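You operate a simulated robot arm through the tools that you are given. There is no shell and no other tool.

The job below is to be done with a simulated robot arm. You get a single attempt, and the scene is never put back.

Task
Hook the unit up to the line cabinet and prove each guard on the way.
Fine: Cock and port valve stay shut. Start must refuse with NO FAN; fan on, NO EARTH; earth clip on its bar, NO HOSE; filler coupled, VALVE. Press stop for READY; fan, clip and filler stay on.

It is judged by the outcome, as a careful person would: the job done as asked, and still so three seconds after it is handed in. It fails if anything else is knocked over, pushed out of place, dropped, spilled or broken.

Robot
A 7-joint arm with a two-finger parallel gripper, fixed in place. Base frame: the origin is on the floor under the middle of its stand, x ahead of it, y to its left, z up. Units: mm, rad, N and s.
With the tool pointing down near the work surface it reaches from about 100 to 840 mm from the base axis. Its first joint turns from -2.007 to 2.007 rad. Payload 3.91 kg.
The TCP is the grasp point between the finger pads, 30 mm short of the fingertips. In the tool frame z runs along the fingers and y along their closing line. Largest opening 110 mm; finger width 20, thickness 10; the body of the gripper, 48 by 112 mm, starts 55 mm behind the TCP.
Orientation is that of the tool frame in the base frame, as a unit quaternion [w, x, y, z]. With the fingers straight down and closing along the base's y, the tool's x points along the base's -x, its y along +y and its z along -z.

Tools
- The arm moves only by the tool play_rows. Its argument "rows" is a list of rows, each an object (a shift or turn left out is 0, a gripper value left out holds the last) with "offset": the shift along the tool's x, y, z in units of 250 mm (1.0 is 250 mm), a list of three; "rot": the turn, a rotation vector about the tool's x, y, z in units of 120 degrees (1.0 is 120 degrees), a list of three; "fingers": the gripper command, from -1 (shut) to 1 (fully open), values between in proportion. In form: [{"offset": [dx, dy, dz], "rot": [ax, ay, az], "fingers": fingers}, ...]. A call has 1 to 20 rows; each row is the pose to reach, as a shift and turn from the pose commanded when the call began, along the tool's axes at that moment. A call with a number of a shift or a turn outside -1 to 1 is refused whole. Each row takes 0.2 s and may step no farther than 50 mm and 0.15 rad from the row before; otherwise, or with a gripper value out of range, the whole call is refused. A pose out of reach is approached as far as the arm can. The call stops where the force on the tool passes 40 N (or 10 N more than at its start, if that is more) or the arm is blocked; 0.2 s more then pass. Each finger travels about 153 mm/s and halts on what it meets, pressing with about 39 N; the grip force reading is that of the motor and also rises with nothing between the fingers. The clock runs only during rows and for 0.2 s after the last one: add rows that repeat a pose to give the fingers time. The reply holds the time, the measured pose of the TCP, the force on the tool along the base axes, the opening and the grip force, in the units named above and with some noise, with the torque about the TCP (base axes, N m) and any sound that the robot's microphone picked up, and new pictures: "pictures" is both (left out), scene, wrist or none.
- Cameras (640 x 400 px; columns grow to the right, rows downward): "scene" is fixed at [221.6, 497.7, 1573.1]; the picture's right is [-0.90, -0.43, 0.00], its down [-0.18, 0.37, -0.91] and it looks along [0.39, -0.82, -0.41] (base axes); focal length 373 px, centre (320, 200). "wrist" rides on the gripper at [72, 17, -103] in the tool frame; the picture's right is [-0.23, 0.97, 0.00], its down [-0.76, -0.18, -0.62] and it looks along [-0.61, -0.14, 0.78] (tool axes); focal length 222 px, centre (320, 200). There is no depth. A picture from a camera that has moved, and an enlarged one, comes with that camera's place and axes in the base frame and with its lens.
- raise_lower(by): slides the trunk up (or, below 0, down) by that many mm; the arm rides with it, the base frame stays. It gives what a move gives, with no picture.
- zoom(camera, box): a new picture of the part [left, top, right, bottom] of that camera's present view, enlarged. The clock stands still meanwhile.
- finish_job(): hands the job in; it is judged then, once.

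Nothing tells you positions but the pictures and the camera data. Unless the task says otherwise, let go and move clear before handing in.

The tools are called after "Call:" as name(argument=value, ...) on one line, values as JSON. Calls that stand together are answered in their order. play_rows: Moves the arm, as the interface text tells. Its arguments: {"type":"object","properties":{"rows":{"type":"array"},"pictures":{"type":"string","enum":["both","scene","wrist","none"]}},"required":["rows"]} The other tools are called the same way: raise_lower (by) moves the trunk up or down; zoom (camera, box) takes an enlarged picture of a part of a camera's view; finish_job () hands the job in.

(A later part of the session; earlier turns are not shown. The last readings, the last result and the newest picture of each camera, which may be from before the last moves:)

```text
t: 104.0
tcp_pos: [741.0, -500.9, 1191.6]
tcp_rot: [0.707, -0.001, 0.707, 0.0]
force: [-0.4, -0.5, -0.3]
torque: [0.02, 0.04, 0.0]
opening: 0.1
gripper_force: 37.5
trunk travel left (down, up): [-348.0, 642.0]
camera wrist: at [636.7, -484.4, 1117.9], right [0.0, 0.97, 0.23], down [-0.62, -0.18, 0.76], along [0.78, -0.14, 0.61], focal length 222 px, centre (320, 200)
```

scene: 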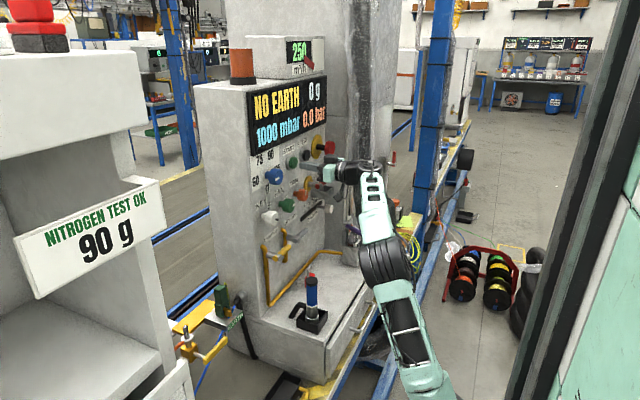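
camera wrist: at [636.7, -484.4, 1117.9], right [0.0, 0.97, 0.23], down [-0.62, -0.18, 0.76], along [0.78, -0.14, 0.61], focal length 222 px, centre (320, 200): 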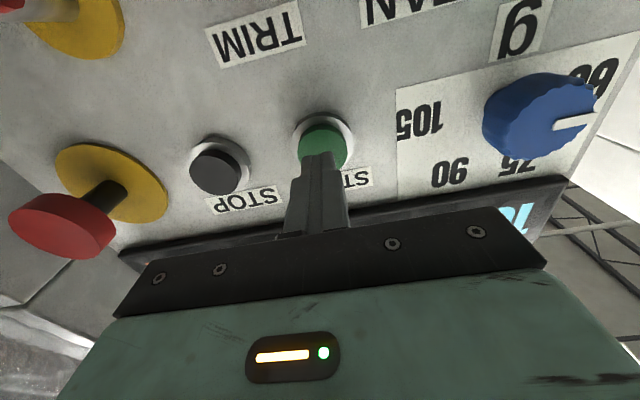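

The fingertips are about 23 mm from START. I will press straight in.

Call:
play_rows(rows=[{"offset": [0, 0, 0.05]}, {"offset": [0, 0, 0.088]}, {"offset": [0, 0, 0.1]}, {"offset": [0, 0, 0.112]}, {"offset": [0, 0, 0.12]}])

```text
t: 105.2
tcp_pos: [767.9, -502.4, 1193.3]
tcp_rot: [0.707, 0.001, 0.707, -0.001]
force: [-26.3, 7.6, -8.7]
torque: [-0.05, 0.27, 0.2]
opening: 0.0
gripper_force: 37.6
trunk travel left (down, up): [-348.0, 642.0]
heard: click
camera wrist: at [664.4, -485.5, 1118.5], right [0.0, 0.97, 0.23], down [-0.62, -0.18, 0.76], along [0.78, -0.14, 0.61], focal length 222 px, centre (320, 200)
```

scene: 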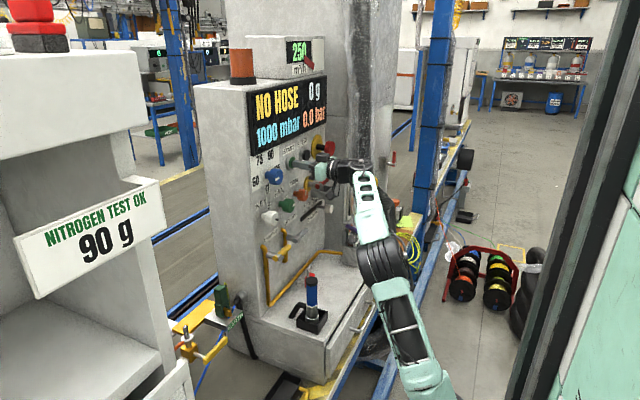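
wrist: 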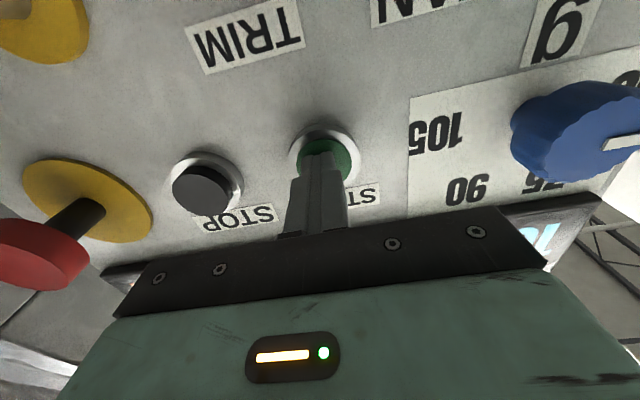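

The display reads NO HOSE. I will retreat straight back in small steps.

Call:
play_rows(rows=[{"offset": [0, 0, -0.03]}, {"offset": [0, 0, -0.07]}, {"offset": [0, 0, -0.11]}, {"offset": [0, 0, -0.16]}, {"offset": [0, 0, -0.21]}, {"offset": [0, 0, -0.26]}, {"offset": [0, 0, -0.31]}, {"offset": [0, 0, -0.36]}], pictures="scene")

```text
t: 107.0
tcp_pos: [679.4, -499.7, 1192.8]
tcp_rot: [0.707, 0.0, 0.707, -0.001]
force: [-0.3, 1.0, -0.7]
torque: [-0.02, -0.03, 0.0]
opening: 0.0
gripper_force: 37.6
trunk travel left (down, up): [-348.0, 642.0]
```

scene: 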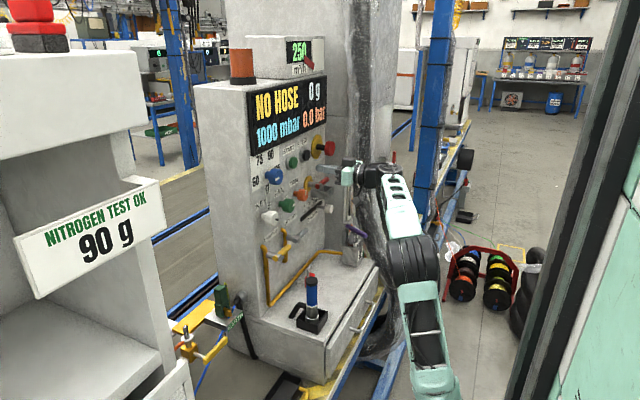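

Now for the filler, a 37 mm blue grip at about (648,-337) with its collar below z≈802. I will move back and down in two slow steps to a pre-grasp pose pitched 30° down.

Call:
play_rows(rows=[{"offset": [0.057, 0.02, -0.032], "rot": [0, 0.025, 0]}, {"offset": [0.114, 0.04, -0.063], "rot": [0, 0.05, 0]}, {"offset": [0.172, 0.06, -0.095], "rot": [0, 0.075, 0]}, {"offset": [0.229, 0.08, -0.126], "rot": [0, 0.1, 0]}, {"offset": [0.286, 0.1, -0.158], "rot": [0, 0.125, 0]}, {"offset": [0.343, 0.12, -0.19], "rot": [0, 0.15, 0]}, {"offset": [0.4, 0.14, -0.221], "rot": [0, 0.175, 0]}, {"offset": [0.458, 0.16, -0.253], "rot": [0, 0.2, 0]}, {"offset": [0.515, 0.18, -0.284], "rot": [0, 0.225, 0]}, {"offset": [0.572, 0.2, -0.316], "rot": [0, 0.25, 0]}], pictures="none")

```text
t: 109.2
tcp_pos: [601.9, -450.1, 1048.8]
tcp_rot: [0.5, 0.0, 0.866, -0.001]
force: [-0.6, -1.0, 0.2]
torque: [0.0, 0.0, -0.01]
opening: 0.3
gripper_force: 37.3
trunk travel left (down, up): [-348.0, 642.0]
```

Call:
play_rows(rows=[{"offset": [0.067, 0.033, 0.022], "rot": [-0.01, 0, -0.006], "fingers": 0.3}, {"offset": [0.134, 0.065, 0.045], "rot": [-0.02, 0, -0.011]}, {"offset": [0.2, 0.098, 0.067], "rot": [-0.03, 0, -0.017]}, {"offset": [0.268, 0.131, 0.089], "rot": [-0.039, 0, -0.023]}, {"offset": [0.335, 0.164, 0.111], "rot": [-0.049, 0, -0.028]}, {"offset": [0.4, 0.196, 0.134], "rot": [-0.059, 0, -0.034]}, {"offset": [0.468, 0.229, 0.156], "rot": [-0.069, 0, -0.04]}, {"offset": [0.535, 0.262, 0.178], "rot": [-0.079, 0, -0.045]}, {"offset": [0.602, 0.295, 0.2], "rot": [-0.088, 0, -0.051]}, {"offset": [0.67, 0.327, 0.223], "rot": [-0.098, 0, -0.057]}, {"offset": [0.736, 0.36, 0.245], "rot": [-0.108, 0, -0.0625]}])

Call:
zoom(camera="wrist", box=[200, 20, 440, 170])

```text
t: 111.6
tcp_pos: [561.8, -361.0, 859.3]
tcp_rot: [0.496, -0.114, 0.859, 0.065]
force: [-0.2, -0.5, -0.2]
torque: [0.03, -0.03, 0.0]
opening: 71.7
gripper_force: 0.1
trunk travel left (down, up): [-348.0, 642.0]
camera wrist: at [436.8, -377.0, 846.8], right [-0.14, 0.97, 0.19], down [-0.11, -0.21, 0.97], along [0.98, 0.12, 0.14], focal length 222 px, centre (320, 200)
```

scene: 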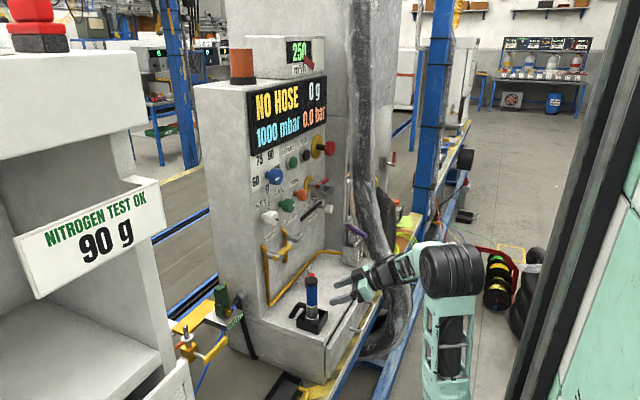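
wrist: 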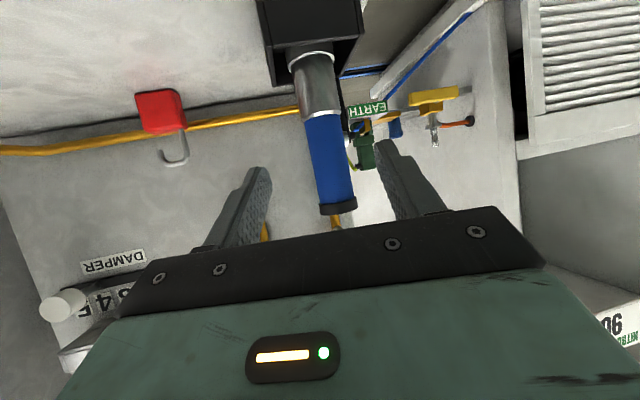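

```text
2.67 times, centred on (320, 95) of wrist
camera zoom: at [436.8, -377.0, 846.8], right [-0.14, 0.97, 0.19], down [-0.11, -0.21, 0.97], along [0.98, 0.12, 0.14], focal length 592 px, centre (320, 480)
```

zoom: 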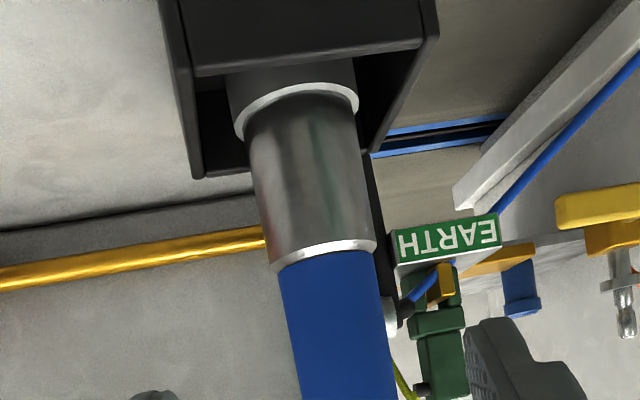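

The filler's blue grip is centred between the fingers, with its axis near (648,-335.5). I will move in around it slowly.

Call:
play_rows(rows=[{"offset": [0.03, 0.002, 0.02]}, {"offset": [0.01, 0.003, 0.07]}, {"offset": [-0.015, 0.004, 0.125]}, {"offset": [-0.04, 0.006, 0.18]}, {"offset": [-0.065, 0.007, 0.235]}, {"offset": [-0.09, 0.008, 0.29]}, {"offset": [-0.121, 0.009, 0.345]}, {"offset": [-0.121, 0.009, 0.345]}])

Call:
zoom(camera="scene", box=[270, 250, 366, 330])

```text
t: 113.4
tcp_pos: [649.5, -337.1, 842.1]
tcp_rot: [0.496, -0.114, 0.859, 0.065]
force: [-0.8, -0.6, 0.7]
torque: [0.04, -0.03, 0.0]
opening: 71.4
gripper_force: 0.1
trunk travel left (down, up): [-348.0, 642.0]
camera wrist: at [522.4, -352.9, 828.5], right [-0.14, 0.97, 0.2], down [-0.11, -0.21, 0.97], along [0.98, 0.12, 0.14], focal length 222 px, centre (320, 200)
```

scene: 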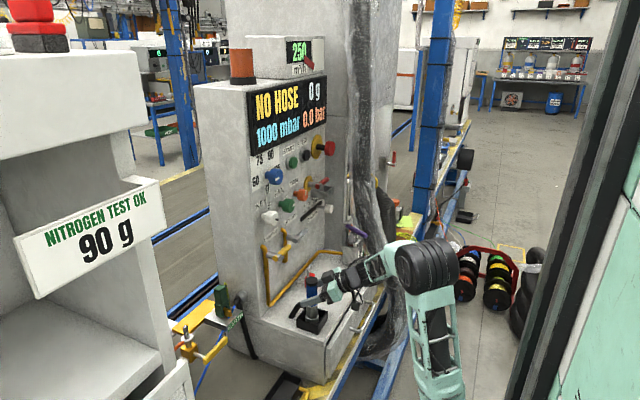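
wrist: 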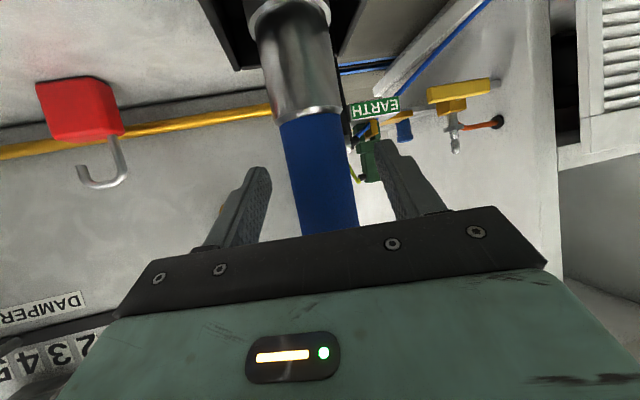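

```text
5.00 times, centred on (318, 290) of scene
camera zoom: at [221.6, 497.7, 1573.1], right [-0.9, -0.43, 0.0], down [-0.18, 0.37, -0.91], along [0.39, -0.82, -0.41], focal length 1865 px, centre (330, -250)
```

zoom: 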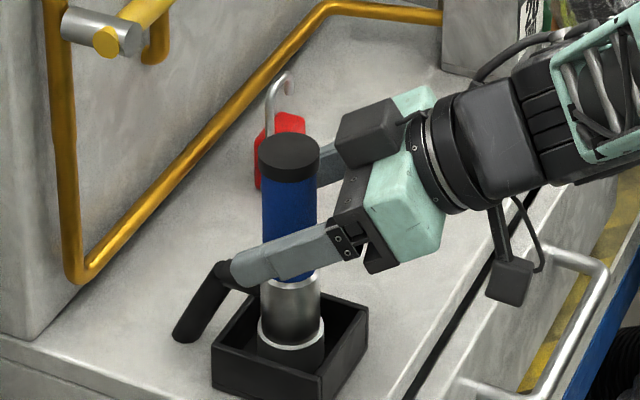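

The fingers are around the blue grip. I will close on it.

Call:
play_rows(rows=[{"offset": [0, 0.005, 0]}, {"offset": [0, 0.005, 0], "fingers": -1}, {"offset": [0, 0.005, 0]}, {"offset": [0, 0.005, 0]}])

Call:
zoom(camera="scene", box=[270, 250, 366, 330])

```text
t: 114.4
tcp_pos: [648.0, -335.0, 841.5]
tcp_rot: [0.495, -0.114, 0.859, 0.065]
force: [0.4, 0.6, -0.3]
torque: [-0.02, -0.14, -0.01]
opening: 33.5
gripper_force: 38.9
trunk travel left (down, up): [-348.0, 642.0]
camera wrist: at [521.9, -351.8, 829.0], right [-0.14, 0.97, 0.2], down [-0.11, -0.21, 0.97], along [0.98, 0.12, 0.14], focal length 222 px, centre (320, 200)
```

scene: 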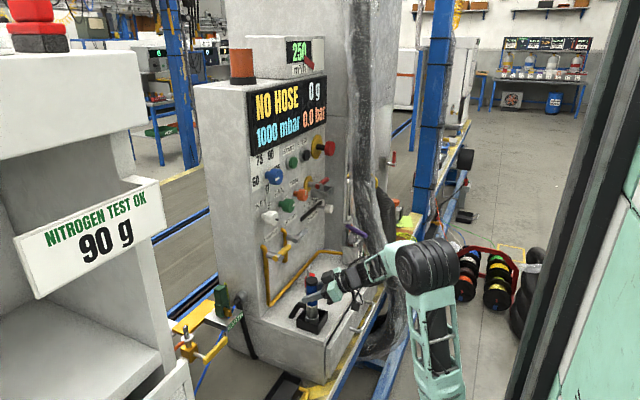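
wrist: 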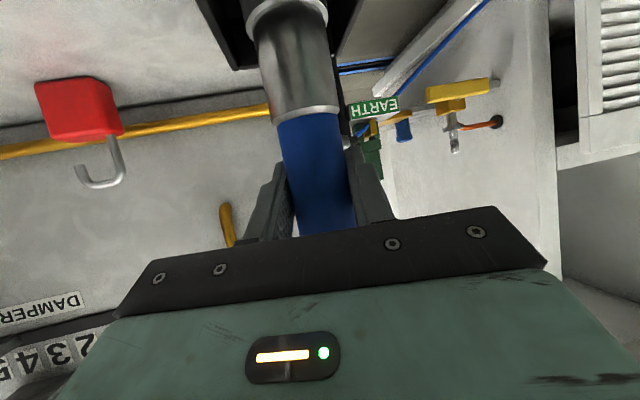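

```text
5.00 times, centred on (318, 290) of scene
camera zoom: at [221.6, 497.7, 1573.1], right [-0.9, -0.43, 0.0], down [-0.18, 0.37, -0.91], along [0.39, -0.82, -0.41], focal length 1865 px, centre (330, -250)
```

zoom: 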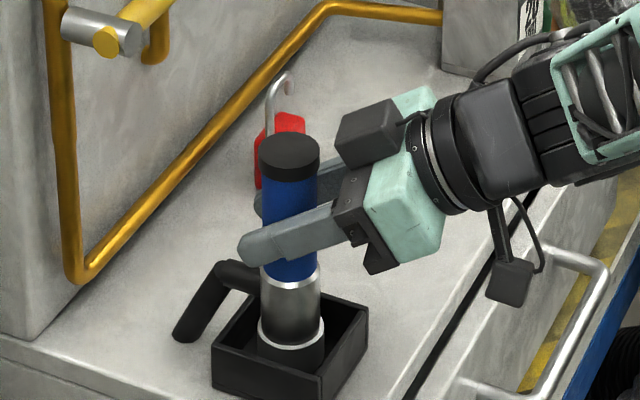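

The filler is gripped at 33.5 mm. I will lift it straight up slowly, first 50 mm, and check that it comes out of the cradle cleanly.

Call:
play_rows(rows=[{"offset": [-0.035, 0, -0.02]}, {"offset": [-0.07, 0, -0.04]}, {"offset": [-0.105, 0, -0.06]}, {"offset": [-0.14, 0, -0.08]}, {"offset": [-0.175, 0, -0.1]}])

Call:
zoom(camera="scene", box=[260, 240, 372, 330])

```text
t: 115.6
tcp_pos: [647.3, -333.8, 892.1]
tcp_rot: [0.495, -0.113, 0.859, 0.064]
force: [-0.4, -0.1, -3.1]
torque: [0.06, -0.01, 0.02]
opening: 33.4
gripper_force: 39.1
trunk travel left (down, up): [-348.0, 642.0]
camera wrist: at [522.7, -350.4, 879.6], right [-0.14, 0.97, 0.2], down [-0.11, -0.21, 0.97], along [0.98, 0.12, 0.14], focal length 222 px, centre (320, 200)
```

scene: 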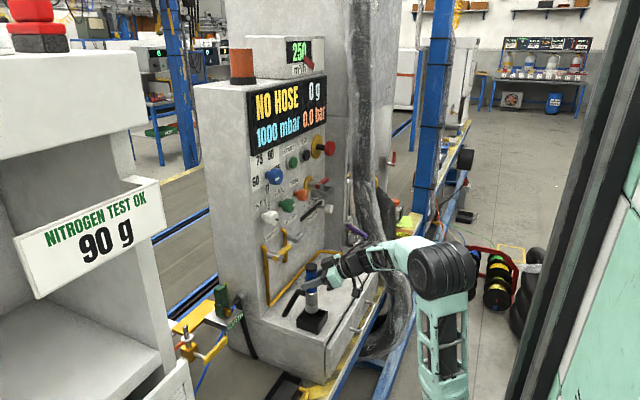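
wrist: 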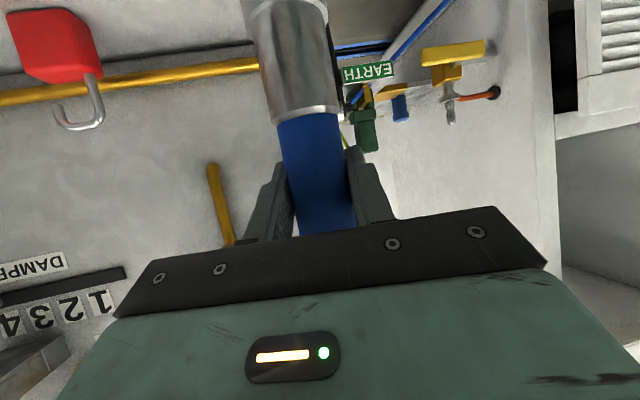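

```text
4.44 times, centred on (316, 285) of scene
camera zoom: at [221.6, 497.7, 1573.1], right [-0.9, -0.43, 0.0], down [-0.18, 0.37, -0.91], along [0.39, -0.82, -0.41], focal length 1658 px, centre (338, -178)
```

zoom: 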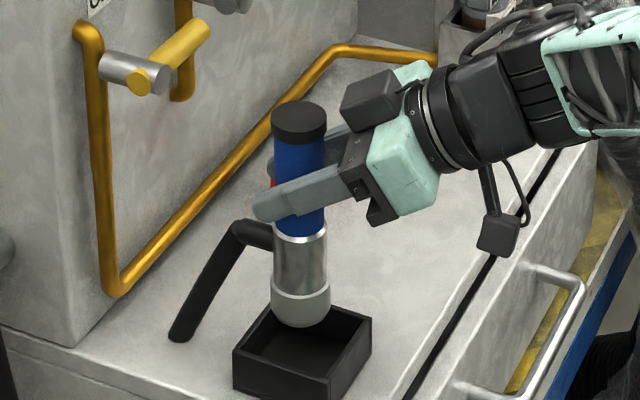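

The filler comes out cleanly, and its hose is a drawn line to the shelf. I will lift it well clear, then lower the trunk and re-raise with the arm so it can pass left without folding the elbow.

Call:
play_rows(rows=[{"offset": [-0.06, 0, -0.035]}, {"offset": [-0.12, 0, -0.07]}, {"offset": [-0.18, 0, -0.105]}, {"offset": [-0.24, 0, -0.14]}, {"offset": [-0.3, 0, -0.175]}, {"offset": [-0.36, 0, -0.21]}, {"offset": [-0.42, 0, -0.245]}, {"offset": [-0.48, 0, -0.28]}, {"offset": [-0.547, 0, -0.316]}], pictures="none")

Call:
raise_lower(by=-130)

Call:
play_rows(rows=[{"offset": [-0.07, 0, -0.04]}, {"offset": [-0.14, 0, -0.08]}, {"offset": [-0.21, 0, -0.12]}, {"offset": [-0.28, 0, -0.16]}, {"offset": [-0.346, 0, -0.2]}])

```text
t: 117.6
tcp_pos: [647.2, -334.5, 1050.7]
tcp_rot: [0.496, -0.114, 0.858, 0.066]
force: [0.1, 0.4, -4.3]
torque: [0.0, 0.01, -0.01]
opening: 33.6
gripper_force: 38.7
trunk travel left (down, up): [-348.0, 642.0]
```

```text
t: 119.1
tcp_pos: [647.7, -336.2, 921.1]
tcp_rot: [0.496, -0.113, 0.859, 0.064]
force: [0.6, 0.2, -3.2]
torque: [0.04, 0.0, -0.01]
opening: 33.4
gripper_force: 38.4
trunk travel left (down, up): [-218.0, 772.0]
```

```text
t: 120.3
tcp_pos: [647.4, -337.1, 1020.9]
tcp_rot: [0.496, -0.114, 0.859, 0.065]
force: [-0.5, -0.9, -2.5]
torque: [0.0, 0.0, -0.01]
opening: 33.3
gripper_force: 39.1
trunk travel left (down, up): [-218.0, 772.0]
camera wrist: at [521.6, -352.1, 1008.6], right [-0.14, 0.97, 0.2], down [-0.11, -0.21, 0.97], along [0.98, 0.12, 0.14], focal length 222 px, centre (320, 200)
```

scene: 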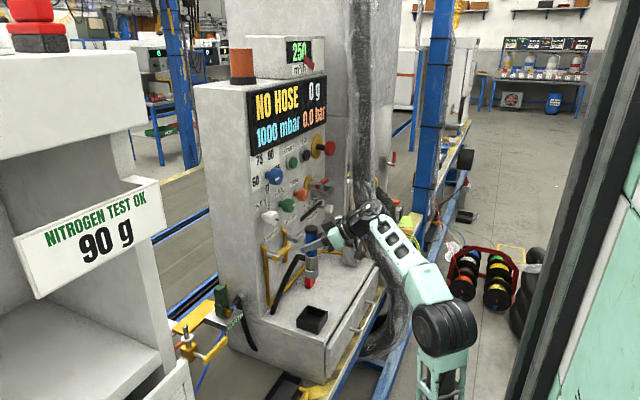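
wrist: 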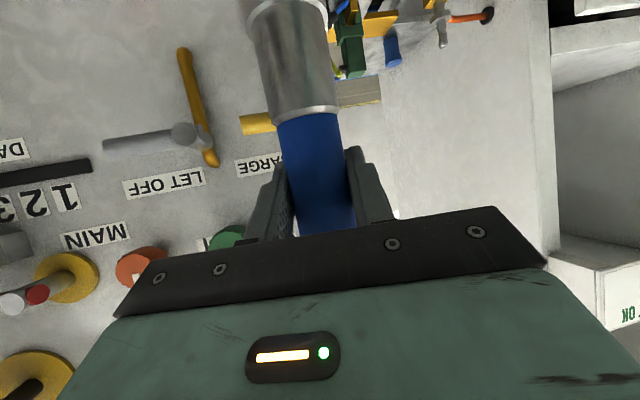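

I will now carry the filler left, well in front of the panel, in small steps.

Call:
play_rows(rows=[{"offset": [-0.011, 0.066, 0.019]}, {"offset": [-0.022, 0.133, 0.038]}, {"offset": [-0.033, 0.199, 0.057]}, {"offset": [-0.044, 0.266, 0.076]}, {"offset": [-0.055, 0.332, 0.095]}, {"offset": [-0.066, 0.399, 0.114]}, {"offset": [-0.077, 0.465, 0.133]}, {"offset": [-0.088, 0.532, 0.152]}, {"offset": [-0.099, 0.598, 0.171]}, {"offset": [-0.11, 0.665, 0.19]}, {"offset": [-0.121, 0.731, 0.209]}, {"offset": [-0.132, 0.798, 0.228]}, {"offset": [-0.143, 0.864, 0.247]}])

```text
t: 123.1
tcp_pos: [660.4, -108.1, 1019.8]
tcp_rot: [0.496, -0.112, 0.859, 0.063]
force: [0.2, 0.5, -3.5]
torque: [0.01, 0.05, 0.0]
opening: 33.2
gripper_force: 38.9
trunk travel left (down, up): [-218.0, 772.0]
camera wrist: at [533.9, -124.6, 1007.4], right [-0.14, 0.97, 0.2], down [-0.11, -0.21, 0.97], along [0.98, 0.12, 0.14], focal length 222 px, centre (320, 200)
```

scene: 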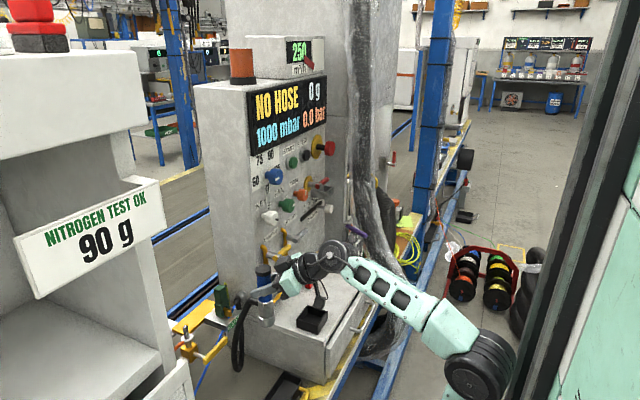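
wrist: 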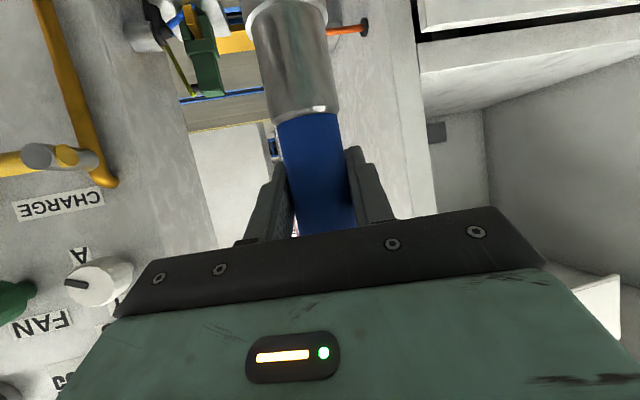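

It is tracking well. Now I will go forward over the port in small steps, stopping about 50 mm short to check.

Call:
play_rows(rows=[{"offset": [-0.034, -0.001, 0.058]}, {"offset": [-0.067, -0.002, 0.117]}, {"offset": [-0.101, -0.004, 0.175]}, {"offset": [-0.135, -0.005, 0.234]}, {"offset": [-0.169, -0.006, 0.292]}, {"offset": [-0.202, -0.007, 0.35]}, {"offset": [-0.236, -0.008, 0.409]}, {"offset": [-0.27, -0.01, 0.467]}, {"offset": [-0.303, -0.011, 0.526]}, {"offset": [-0.337, -0.012, 0.584]}, {"offset": [-0.371, -0.013, 0.643]}])

Call:
zoom(camera="wrist", box=[200, 0, 440, 150])

Call:
zoom(camera="scene", box=[150, 250, 270, 350])

```text
t: 125.5
tcp_pos: [839.4, -62.5, 1020.8]
tcp_rot: [0.496, -0.114, 0.858, 0.065]
force: [-1.3, -0.5, -2.5]
torque: [-0.02, -0.04, -0.03]
opening: 33.4
gripper_force: 38.7
trunk travel left (down, up): [-218.0, 772.0]
camera wrist: at [714.2, -79.3, 1007.5], right [-0.14, 0.97, 0.2], down [-0.11, -0.21, 0.97], along [0.98, 0.12, 0.14], focal length 222 px, centre (320, 200)
```

scene: 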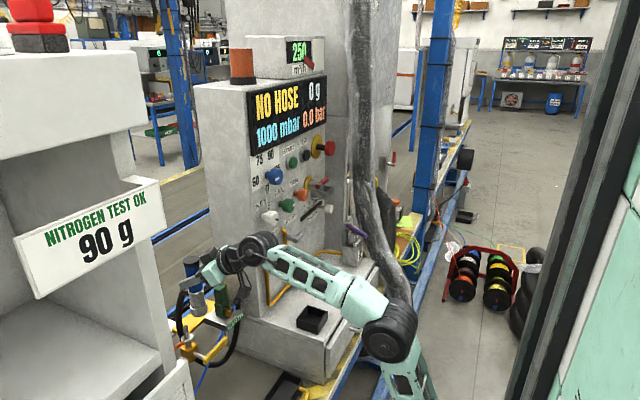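
wrist: 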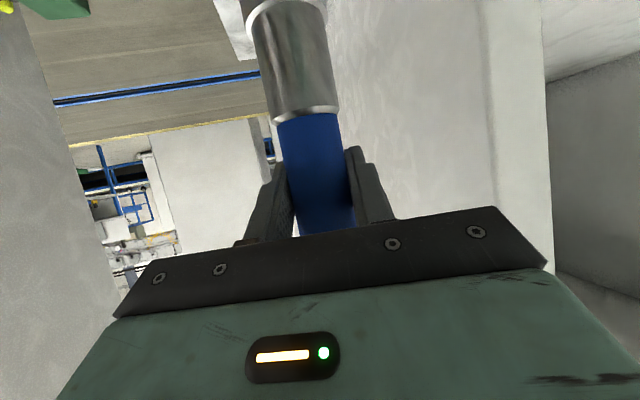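

```text
2.67 times, centred on (320, 75) of wrist
camera zoom: at [714.2, -79.3, 1007.5], right [-0.14, 0.97, 0.2], down [-0.11, -0.21, 0.97], along [0.98, 0.12, 0.14], focal length 592 px, centre (320, 533)
```

zoom: 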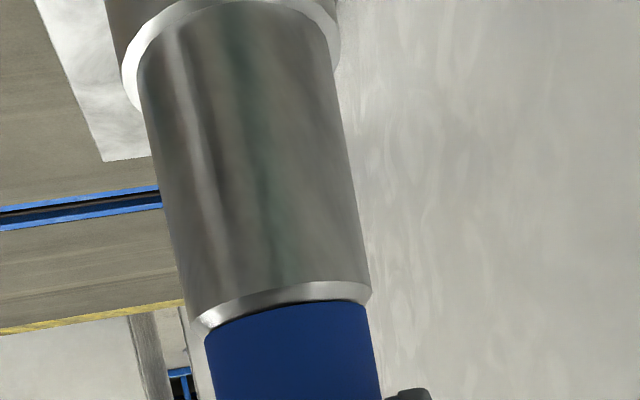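

```text
4.00 times, centred on (210, 300) of scene
camera zoom: at [221.6, 497.7, 1573.1], right [-0.9, -0.43, 0.0], down [-0.18, 0.37, -0.91], along [0.39, -0.82, -0.41], focal length 1492 px, centre (760, -200)
```

zoom: 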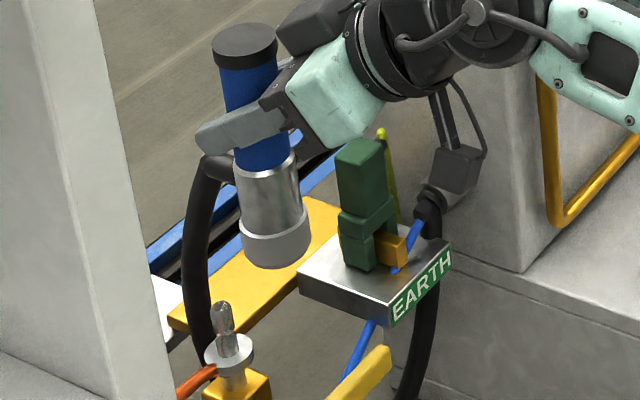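

The scene camera gives a good view of the filler and stub. The stub axis is at about (889,-50.5) with its tip near z≈847, and the filler axis coincides with the TCP, so I will move directly above it.

Call:
play_rows(rows=[{"offset": [-0.026, -0.001, 0.045]}, {"offset": [-0.052, -0.003, 0.09]}, {"offset": [-0.078, -0.004, 0.135]}, {"offset": [-0.104, -0.005, 0.18]}, {"offset": [-0.104, -0.005, 0.18]}])

Call:
zoom(camera="scene", box=[150, 260, 230, 350])

```text
t: 126.7
tcp_pos: [891.4, -51.1, 1019.2]
tcp_rot: [0.496, -0.113, 0.858, 0.064]
force: [0.0, -0.3, -3.6]
torque: [-0.01, 0.04, -0.01]
opening: 33.5
gripper_force: 39.1
trunk travel left (down, up): [-218.0, 772.0]
camera wrist: at [765.3, -66.8, 1006.6], right [-0.14, 0.97, 0.2], down [-0.11, -0.21, 0.97], along [0.98, 0.12, 0.13], focal length 222 px, centre (320, 200)
```

scene: 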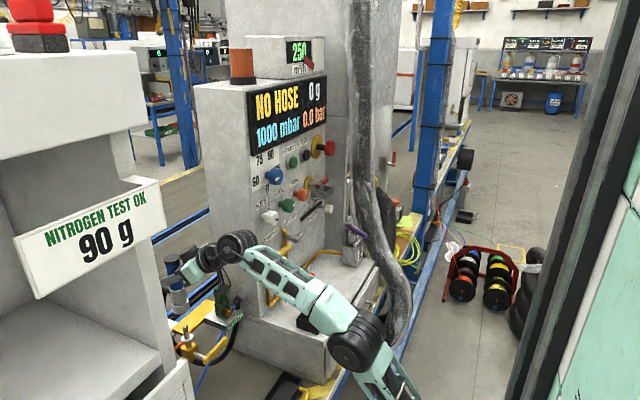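
wrist: 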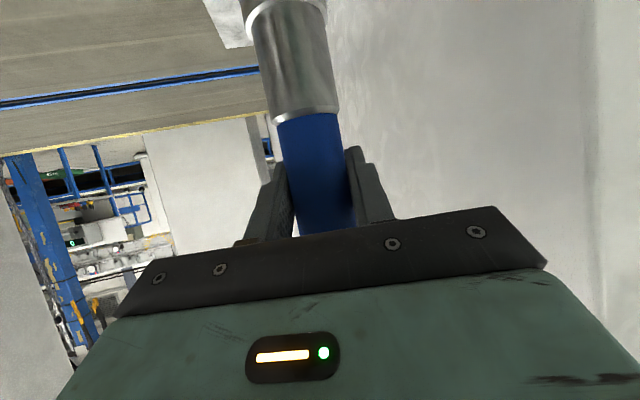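

```text
4.44 times, centred on (190, 305) of scene
camera zoom: at [221.6, 497.7, 1573.1], right [-0.9, -0.43, 0.0], down [-0.18, 0.37, -0.91], along [0.39, -0.82, -0.41], focal length 1658 px, centre (898, -267)
```

zoom: 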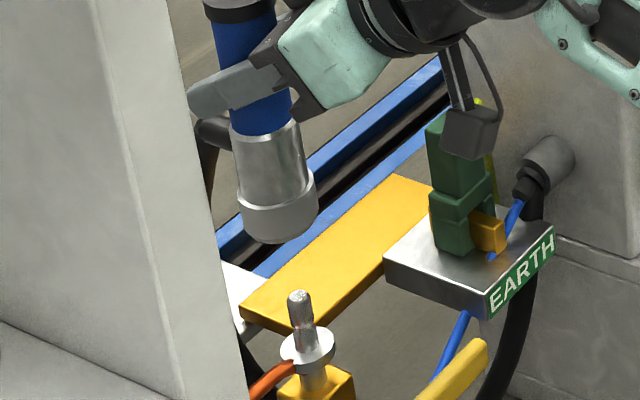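

The filler is above the stub. I will zoom in to refine the alignment.

Call:
zoom(camera="scene", box=[162, 288, 210, 338])

```text
8.00 times, centred on (186, 313) of scene
camera zoom: at [221.6, 497.7, 1573.1], right [-0.9, -0.43, 0.0], down [-0.18, 0.37, -0.91], along [0.39, -0.82, -0.41], focal length 2984 px, centre (1392, -704)
```

zoom: 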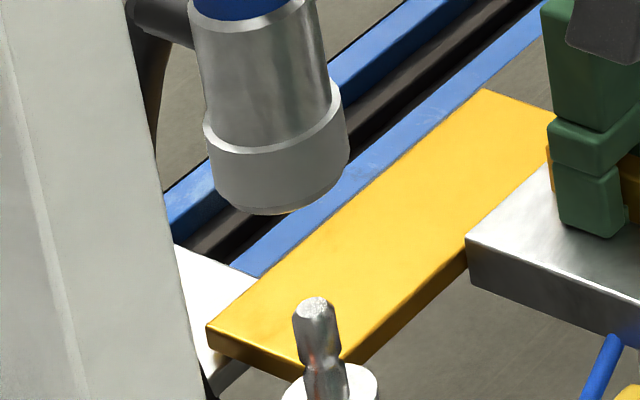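

The filler needs a shift of about 2 mm. I will correct that and lower 50 mm to just above the stub.

Call:
play_rows(rows=[{"offset": [0.038, 0.001, 0.012]}, {"offset": [0.073, 0.001, 0.032]}, {"offset": [0.108, 0.001, 0.052]}, {"offset": [0.143, 0.001, 0.072]}, {"offset": [0.178, 0.001, 0.092]}, {"offset": [0.178, 0.001, 0.092]}])

Call:
zoom(camera="scene", box=[162, 295, 210, 345])

Call:
zoom(camera="wrist", box=[200, 0, 360, 100])

```text
t: 128.1
tcp_pos: [888.4, -52.1, 969.8]
tcp_rot: [0.496, -0.114, 0.858, 0.064]
force: [-0.8, -0.3, -2.9]
torque: [-0.02, 0.0, 0.02]
opening: 33.5
gripper_force: 39.2
trunk travel left (down, up): [-218.0, 772.0]
camera wrist: at [762.3, -68.1, 957.7], right [-0.14, 0.97, 0.2], down [-0.11, -0.21, 0.97], along [0.98, 0.12, 0.14], focal length 222 px, centre (320, 200)
```

scene: 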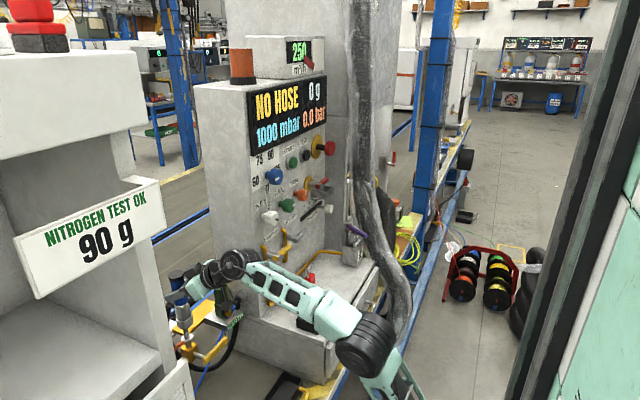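
wrist: 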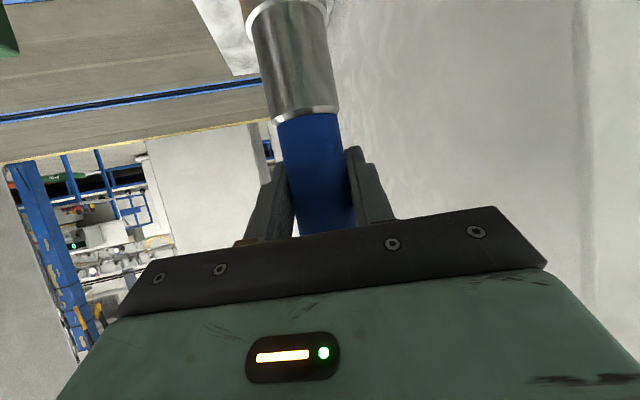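

```text
8.00 times, centred on (186, 320) of scene
camera zoom: at [221.6, 497.7, 1573.1], right [-0.9, -0.43, 0.0], down [-0.18, 0.37, -0.91], along [0.39, -0.82, -0.41], focal length 2984 px, centre (1392, -760)
```

zoom: 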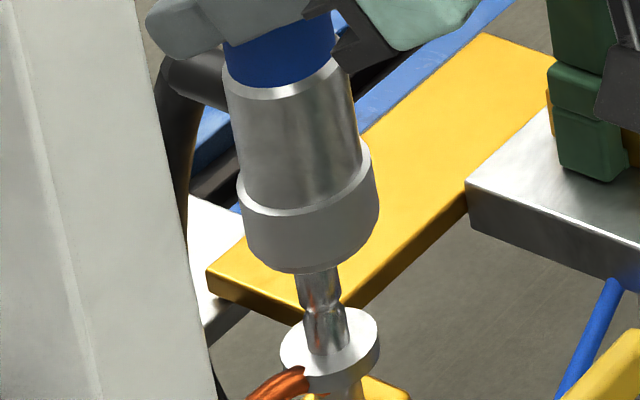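

```text
4.00 times, centred on (280, 50) of wrist
camera zoom: at [762.3, -68.1, 957.7], right [-0.14, 0.97, 0.2], down [-0.11, -0.21, 0.97], along [0.98, 0.12, 0.14], focal length 888 px, centre (480, 800)
```

zoom: 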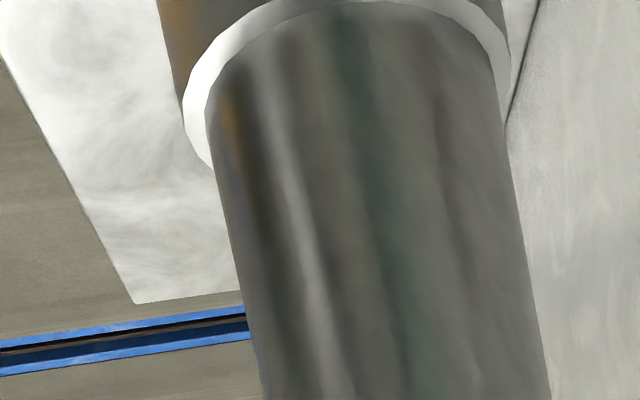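

The filler is nearly aligned just above the stub tip. I will nudge it about 1 mm and lower slowly, watching the force.

Call:
play_rows(rows=[{"offset": [-0.002, 0.003, 0.004]}, {"offset": [0.01, 0.003, 0.01]}, {"offset": [0.02, 0.003, 0.016]}, {"offset": [0.031, 0.003, 0.022]}, {"offset": [0.041, 0.003, 0.028]}])

Call:
zoom(camera="scene", box=[162, 295, 210, 345])

```text
t: 129.3
tcp_pos: [889.7, -51.4, 957.2]
tcp_rot: [0.496, -0.114, 0.858, 0.065]
force: [0.0, 0.3, -1.8]
torque: [-0.03, 0.0, -0.03]
opening: 33.5
gripper_force: 38.5
trunk travel left (down, up): [-218.0, 772.0]
camera wrist: at [764.0, -67.3, 945.4], right [-0.14, 0.97, 0.19], down [-0.11, -0.21, 0.97], along [0.98, 0.12, 0.13], focal length 222 px, centre (320, 200)
```

scene: 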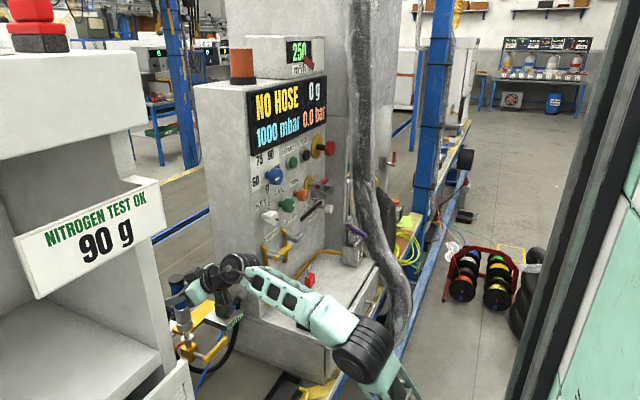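
wrist: 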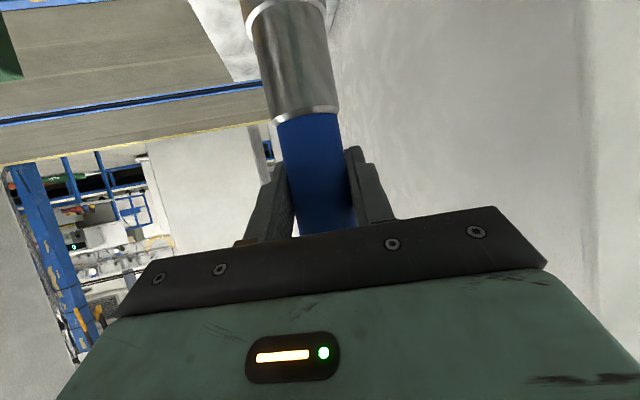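

```text
8.00 times, centred on (186, 320) of scene
camera zoom: at [221.6, 497.7, 1573.1], right [-0.9, -0.43, 0.0], down [-0.18, 0.37, -0.91], along [0.39, -0.82, -0.41], focal length 2984 px, centre (1392, -760)
```

zoom: 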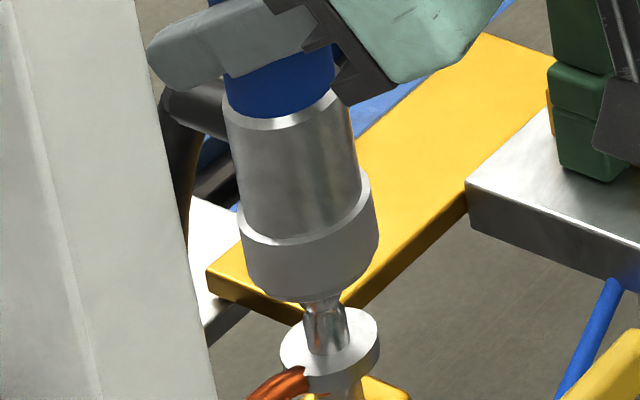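

No contact yet. I will continue down in fine steps.

Call:
play_rows(rows=[{"offset": [0.009, 0, 0.005]}, {"offset": [0.018, 0, 0.01]}, {"offset": [0.027, 0, 0.015]}, {"offset": [0.035, 0, 0.02]}, {"offset": [0.044, 0, 0.025]}, {"offset": [0.052, 0, 0.03]}], pictures="scene")

Call:
zoom(camera="scene", box=[162, 295, 210, 345])

```text
t: 130.7
tcp_pos: [889.8, -50.3, 942.4]
tcp_rot: [0.497, -0.113, 0.858, 0.065]
force: [-0.2, -0.3, -3.6]
torque: [-0.01, 0.02, 0.02]
opening: 33.7
gripper_force: 38.7
trunk travel left (down, up): [-218.0, 772.0]
```

scene: 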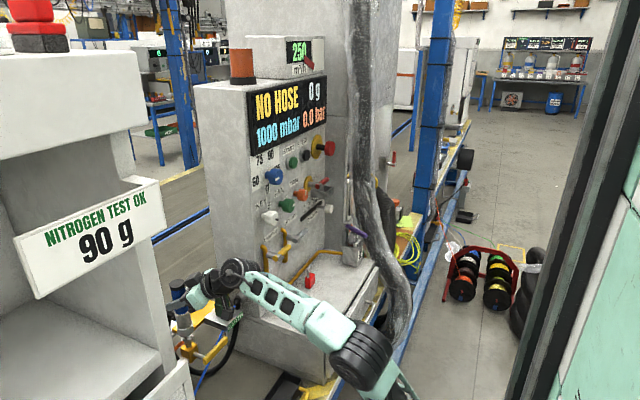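

```text
8.00 times, centred on (186, 320) of scene
camera zoom: at [221.6, 497.7, 1573.1], right [-0.9, -0.43, 0.0], down [-0.18, 0.37, -0.91], along [0.39, -0.82, -0.41], focal length 2984 px, centre (1392, -760)
```

zoom: 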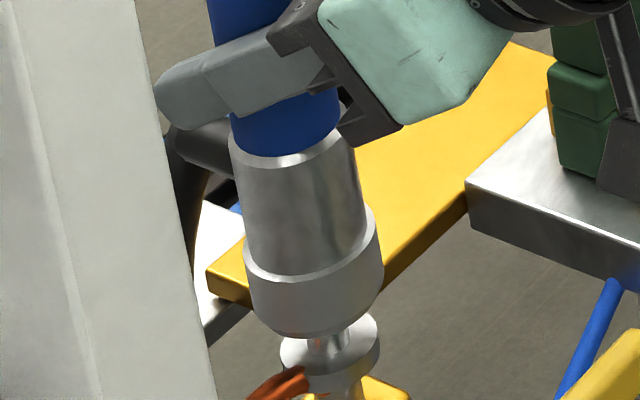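

The stub is going into the filler's socket without contact force. I will continue down until it seats.

Call:
play_rows(rows=[{"offset": [0.009, 0, 0.005]}, {"offset": [0.018, 0, 0.01]}, {"offset": [0.027, 0, 0.015]}, {"offset": [0.035, 0, 0.02]}, {"offset": [0.042, 0, 0.024]}, {"offset": [0.049, 0, 0.028]}, {"offset": [0.056, 0, 0.032]}], pictures="scene")

Call:
zoom(camera="scene", box=[162, 295, 210, 345])

```text
t: 132.3
tcp_pos: [889.7, -49.7, 926.2]
tcp_rot: [0.496, -0.114, 0.858, 0.065]
force: [0.2, -0.7, -2.8]
torque: [-0.01, 0.03, -0.02]
opening: 33.6
gripper_force: 38.4
trunk travel left (down, up): [-218.0, 772.0]
```

scene: 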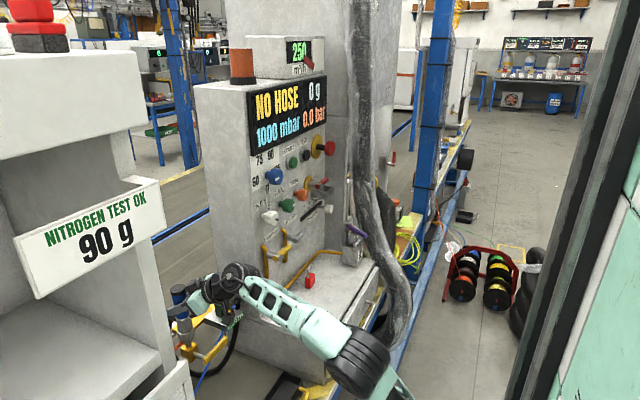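

```text
8.00 times, centred on (186, 320) of scene
camera zoom: at [221.6, 497.7, 1573.1], right [-0.9, -0.43, 0.0], down [-0.18, 0.37, -0.91], along [0.39, -0.82, -0.41], focal length 2984 px, centre (1392, -760)
```

zoom: 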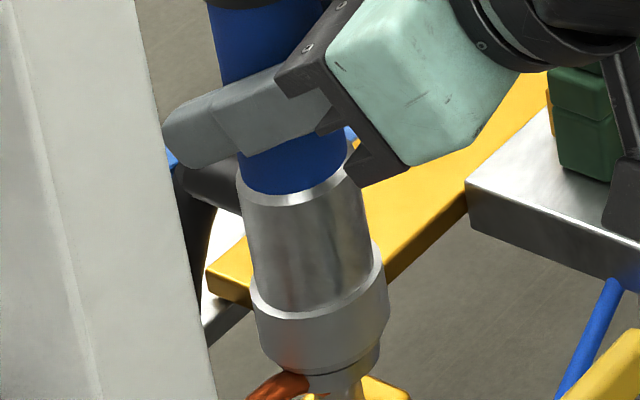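

The filler is almost down to the flange, still without force. I will keep lowering in 2 mm steps to seat it.

Call:
play_rows(rows=[{"offset": [0.007, 0, 0.004]}, {"offset": [0.014, 0, 0.008]}, {"offset": [0.021, 0, 0.012]}, {"offset": [0.028, 0, 0.016]}, {"offset": [0.035, 0, 0.02]}])

Call:
zoom(camera="scene", box=[162, 295, 210, 345])

```text
t: 133.5
tcp_pos: [889.2, -50.7, 925.9]
tcp_rot: [0.504, -0.113, 0.854, 0.065]
force: [-5.1, 1.0, 10.8]
torque: [-0.06, 0.88, -0.04]
opening: 33.3
gripper_force: 39.4
trunk travel left (down, up): [-218.0, 772.0]
stopped in row 5: the force on the tool passed its limit at 42 N (the readings are from after the stop); the commanded pose is now the measured one
camera wrist: at [762.9, -67.5, 910.9], right [-0.14, 0.97, 0.2], down [-0.13, -0.22, 0.97], along [0.98, 0.12, 0.15], focal length 222 px, centre (320, 200)
```

scene: 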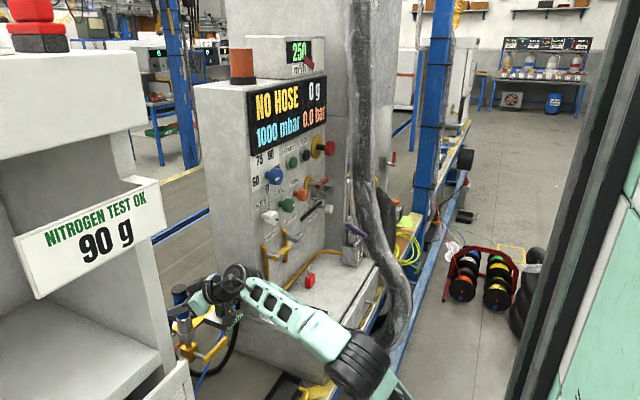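
wrist: 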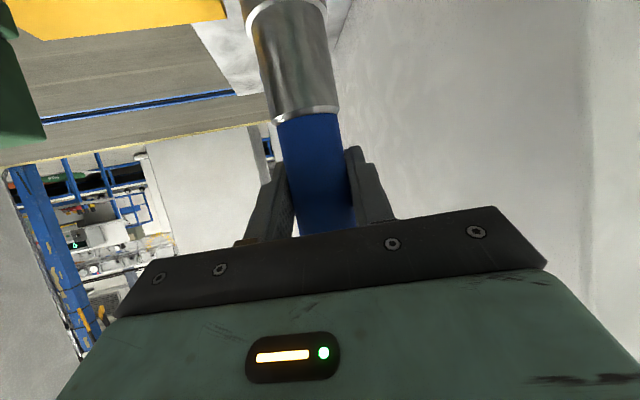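

```text
8.00 times, centred on (186, 320) of scene
camera zoom: at [221.6, 497.7, 1573.1], right [-0.9, -0.43, 0.0], down [-0.18, 0.37, -0.91], along [0.39, -0.82, -0.41], focal length 2984 px, centre (1392, -760)
```

zoom: 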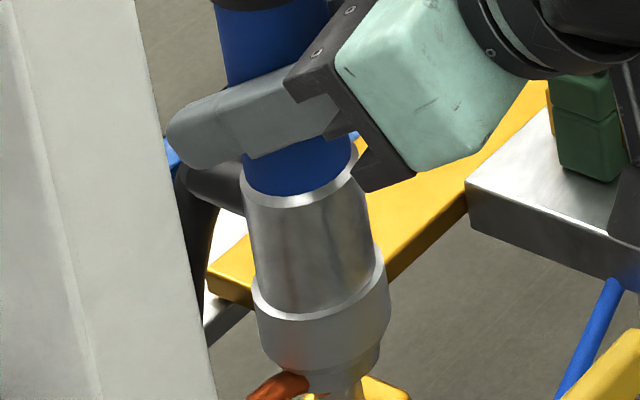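

The filler is seated on the port stub; the force rose to 42 N at the stop. I will ease off and open the fingers gently.

Call:
play_rows(rows=[{"offset": [-0.003, 0, -0.002]}, {"offset": [-0.003, 0, -0.002], "fingers": -0.2}, {"offset": [-0.003, 0, -0.002], "fingers": 0.1}, {"offset": [-0.003, 0, -0.002], "fingers": 0.2}, {"offset": [-0.003, 0, -0.002], "fingers": 0.2}])

Call:
zoom(camera="scene", box=[150, 280, 230, 345])

```text
t: 134.7
tcp_pos: [889.8, -50.1, 924.4]
tcp_rot: [0.503, -0.112, 0.855, 0.064]
force: [0.2, 0.6, -0.9]
torque: [-0.01, 0.0, 0.01]
opening: 66.0
gripper_force: 0.1
trunk travel left (down, up): [-218.0, 772.0]
camera wrist: at [763.8, -67.4, 910.4], right [-0.14, 0.97, 0.2], down [-0.12, -0.21, 0.97], along [0.98, 0.12, 0.15], focal length 222 px, centre (320, 200)
```

scene: 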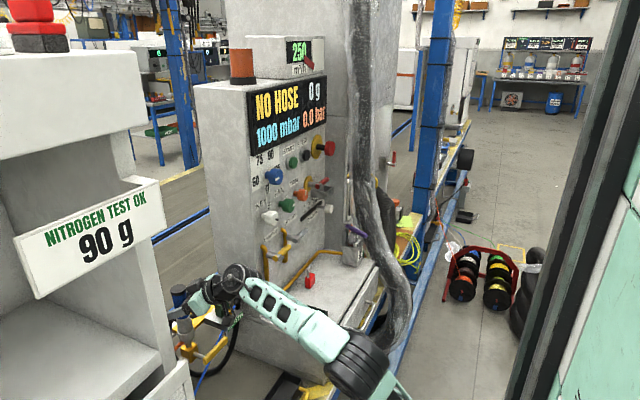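
wrist: 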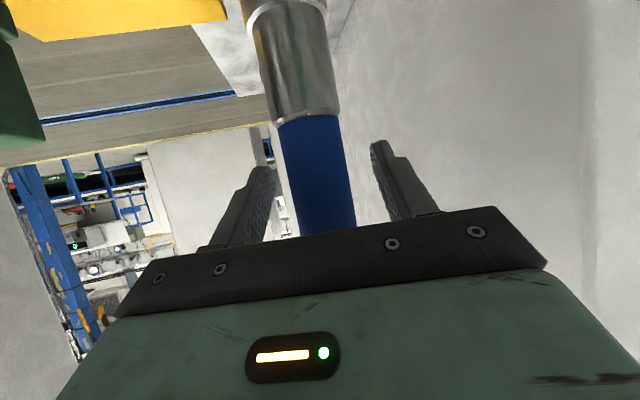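

```text
6.15 times, centred on (190, 312) of scene
camera zoom: at [221.6, 497.7, 1573.1], right [-0.9, -0.43, 0.0], down [-0.18, 0.37, -0.91], along [0.39, -0.82, -0.41], focal length 2296 px, centre (1120, -492)
```

zoom: 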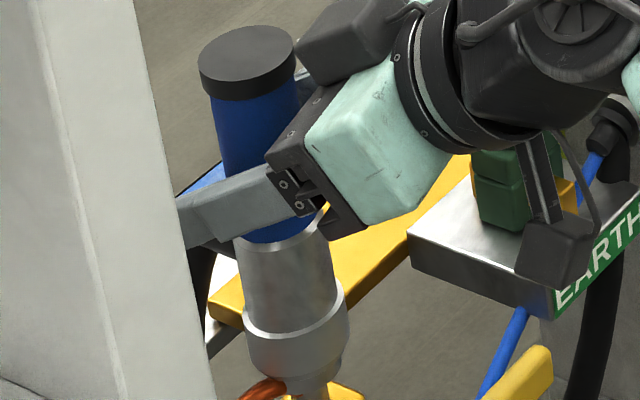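

The filler stands coupled on the port by itself. I will back away slowly along the tool axis.

Call:
play_rows(rows=[{"offset": [0, 0, -0.045]}, {"offset": [0, 0, -0.09]}, {"offset": [0, 0, -0.135]}, {"offset": [0, 0, -0.18]}, {"offset": [0, 0, -0.23]}, {"offset": [0, 0, -0.28]}, {"offset": [0, 0, -0.33]}, {"offset": [0, 0, -0.39]}, {"offset": [0, 0, -0.45]}])

Call:
zoom(camera="scene", box=[150, 270, 246, 345])

Call:
zoom(camera="wrist", box=[200, 0, 440, 150])

```text
t: 136.7
tcp_pos: [794.5, -76.1, 979.0]
tcp_rot: [0.501, -0.112, 0.855, 0.065]
force: [0.2, 0.4, -0.2]
torque: [0.01, 0.01, -0.01]
opening: 66.0
gripper_force: 0.0
trunk travel left (down, up): [-218.0, 772.0]
camera wrist: at [668.5, -92.9, 964.3], right [-0.14, 0.97, 0.2], down [-0.12, -0.21, 0.97], along [0.98, 0.12, 0.15], focal length 222 px, centre (320, 200)
```

scene: 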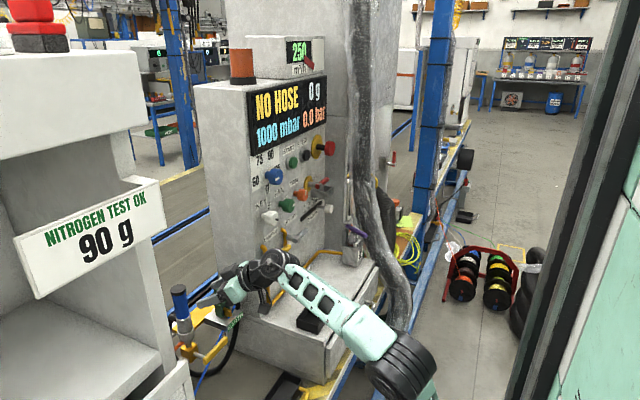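
wrist: 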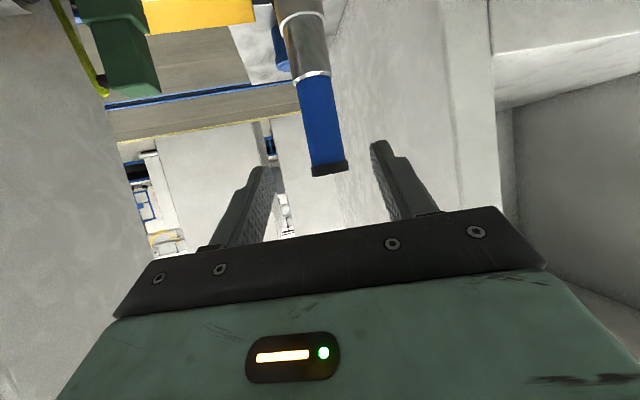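

```text
5.33 times, centred on (198, 308) of scene
camera zoom: at [221.6, 497.7, 1573.1], right [-0.9, -0.43, 0.0], down [-0.18, 0.37, -0.91], along [0.39, -0.82, -0.41], focal length 1990 px, centre (971, -373)
```

zoom: 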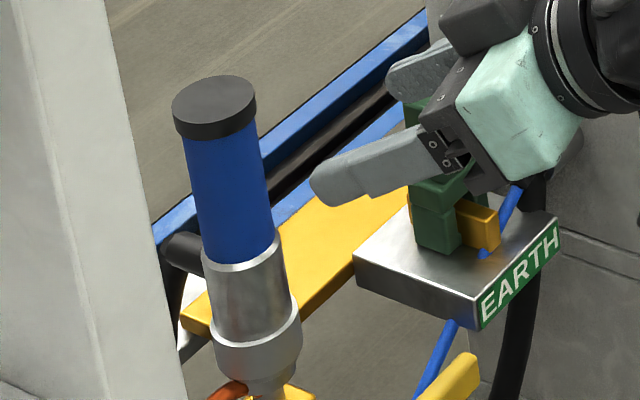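

```text
2.67 times, centred on (320, 75) of wrist
camera zoom: at [668.5, -92.9, 964.3], right [-0.14, 0.97, 0.2], down [-0.12, -0.21, 0.97], along [0.98, 0.12, 0.15], focal length 592 px, centre (320, 533)
```

zoom: 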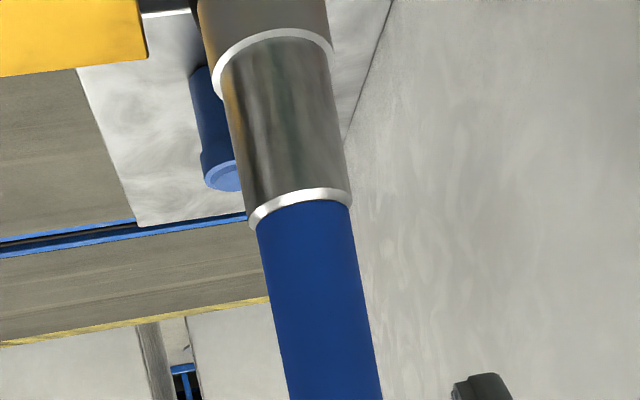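

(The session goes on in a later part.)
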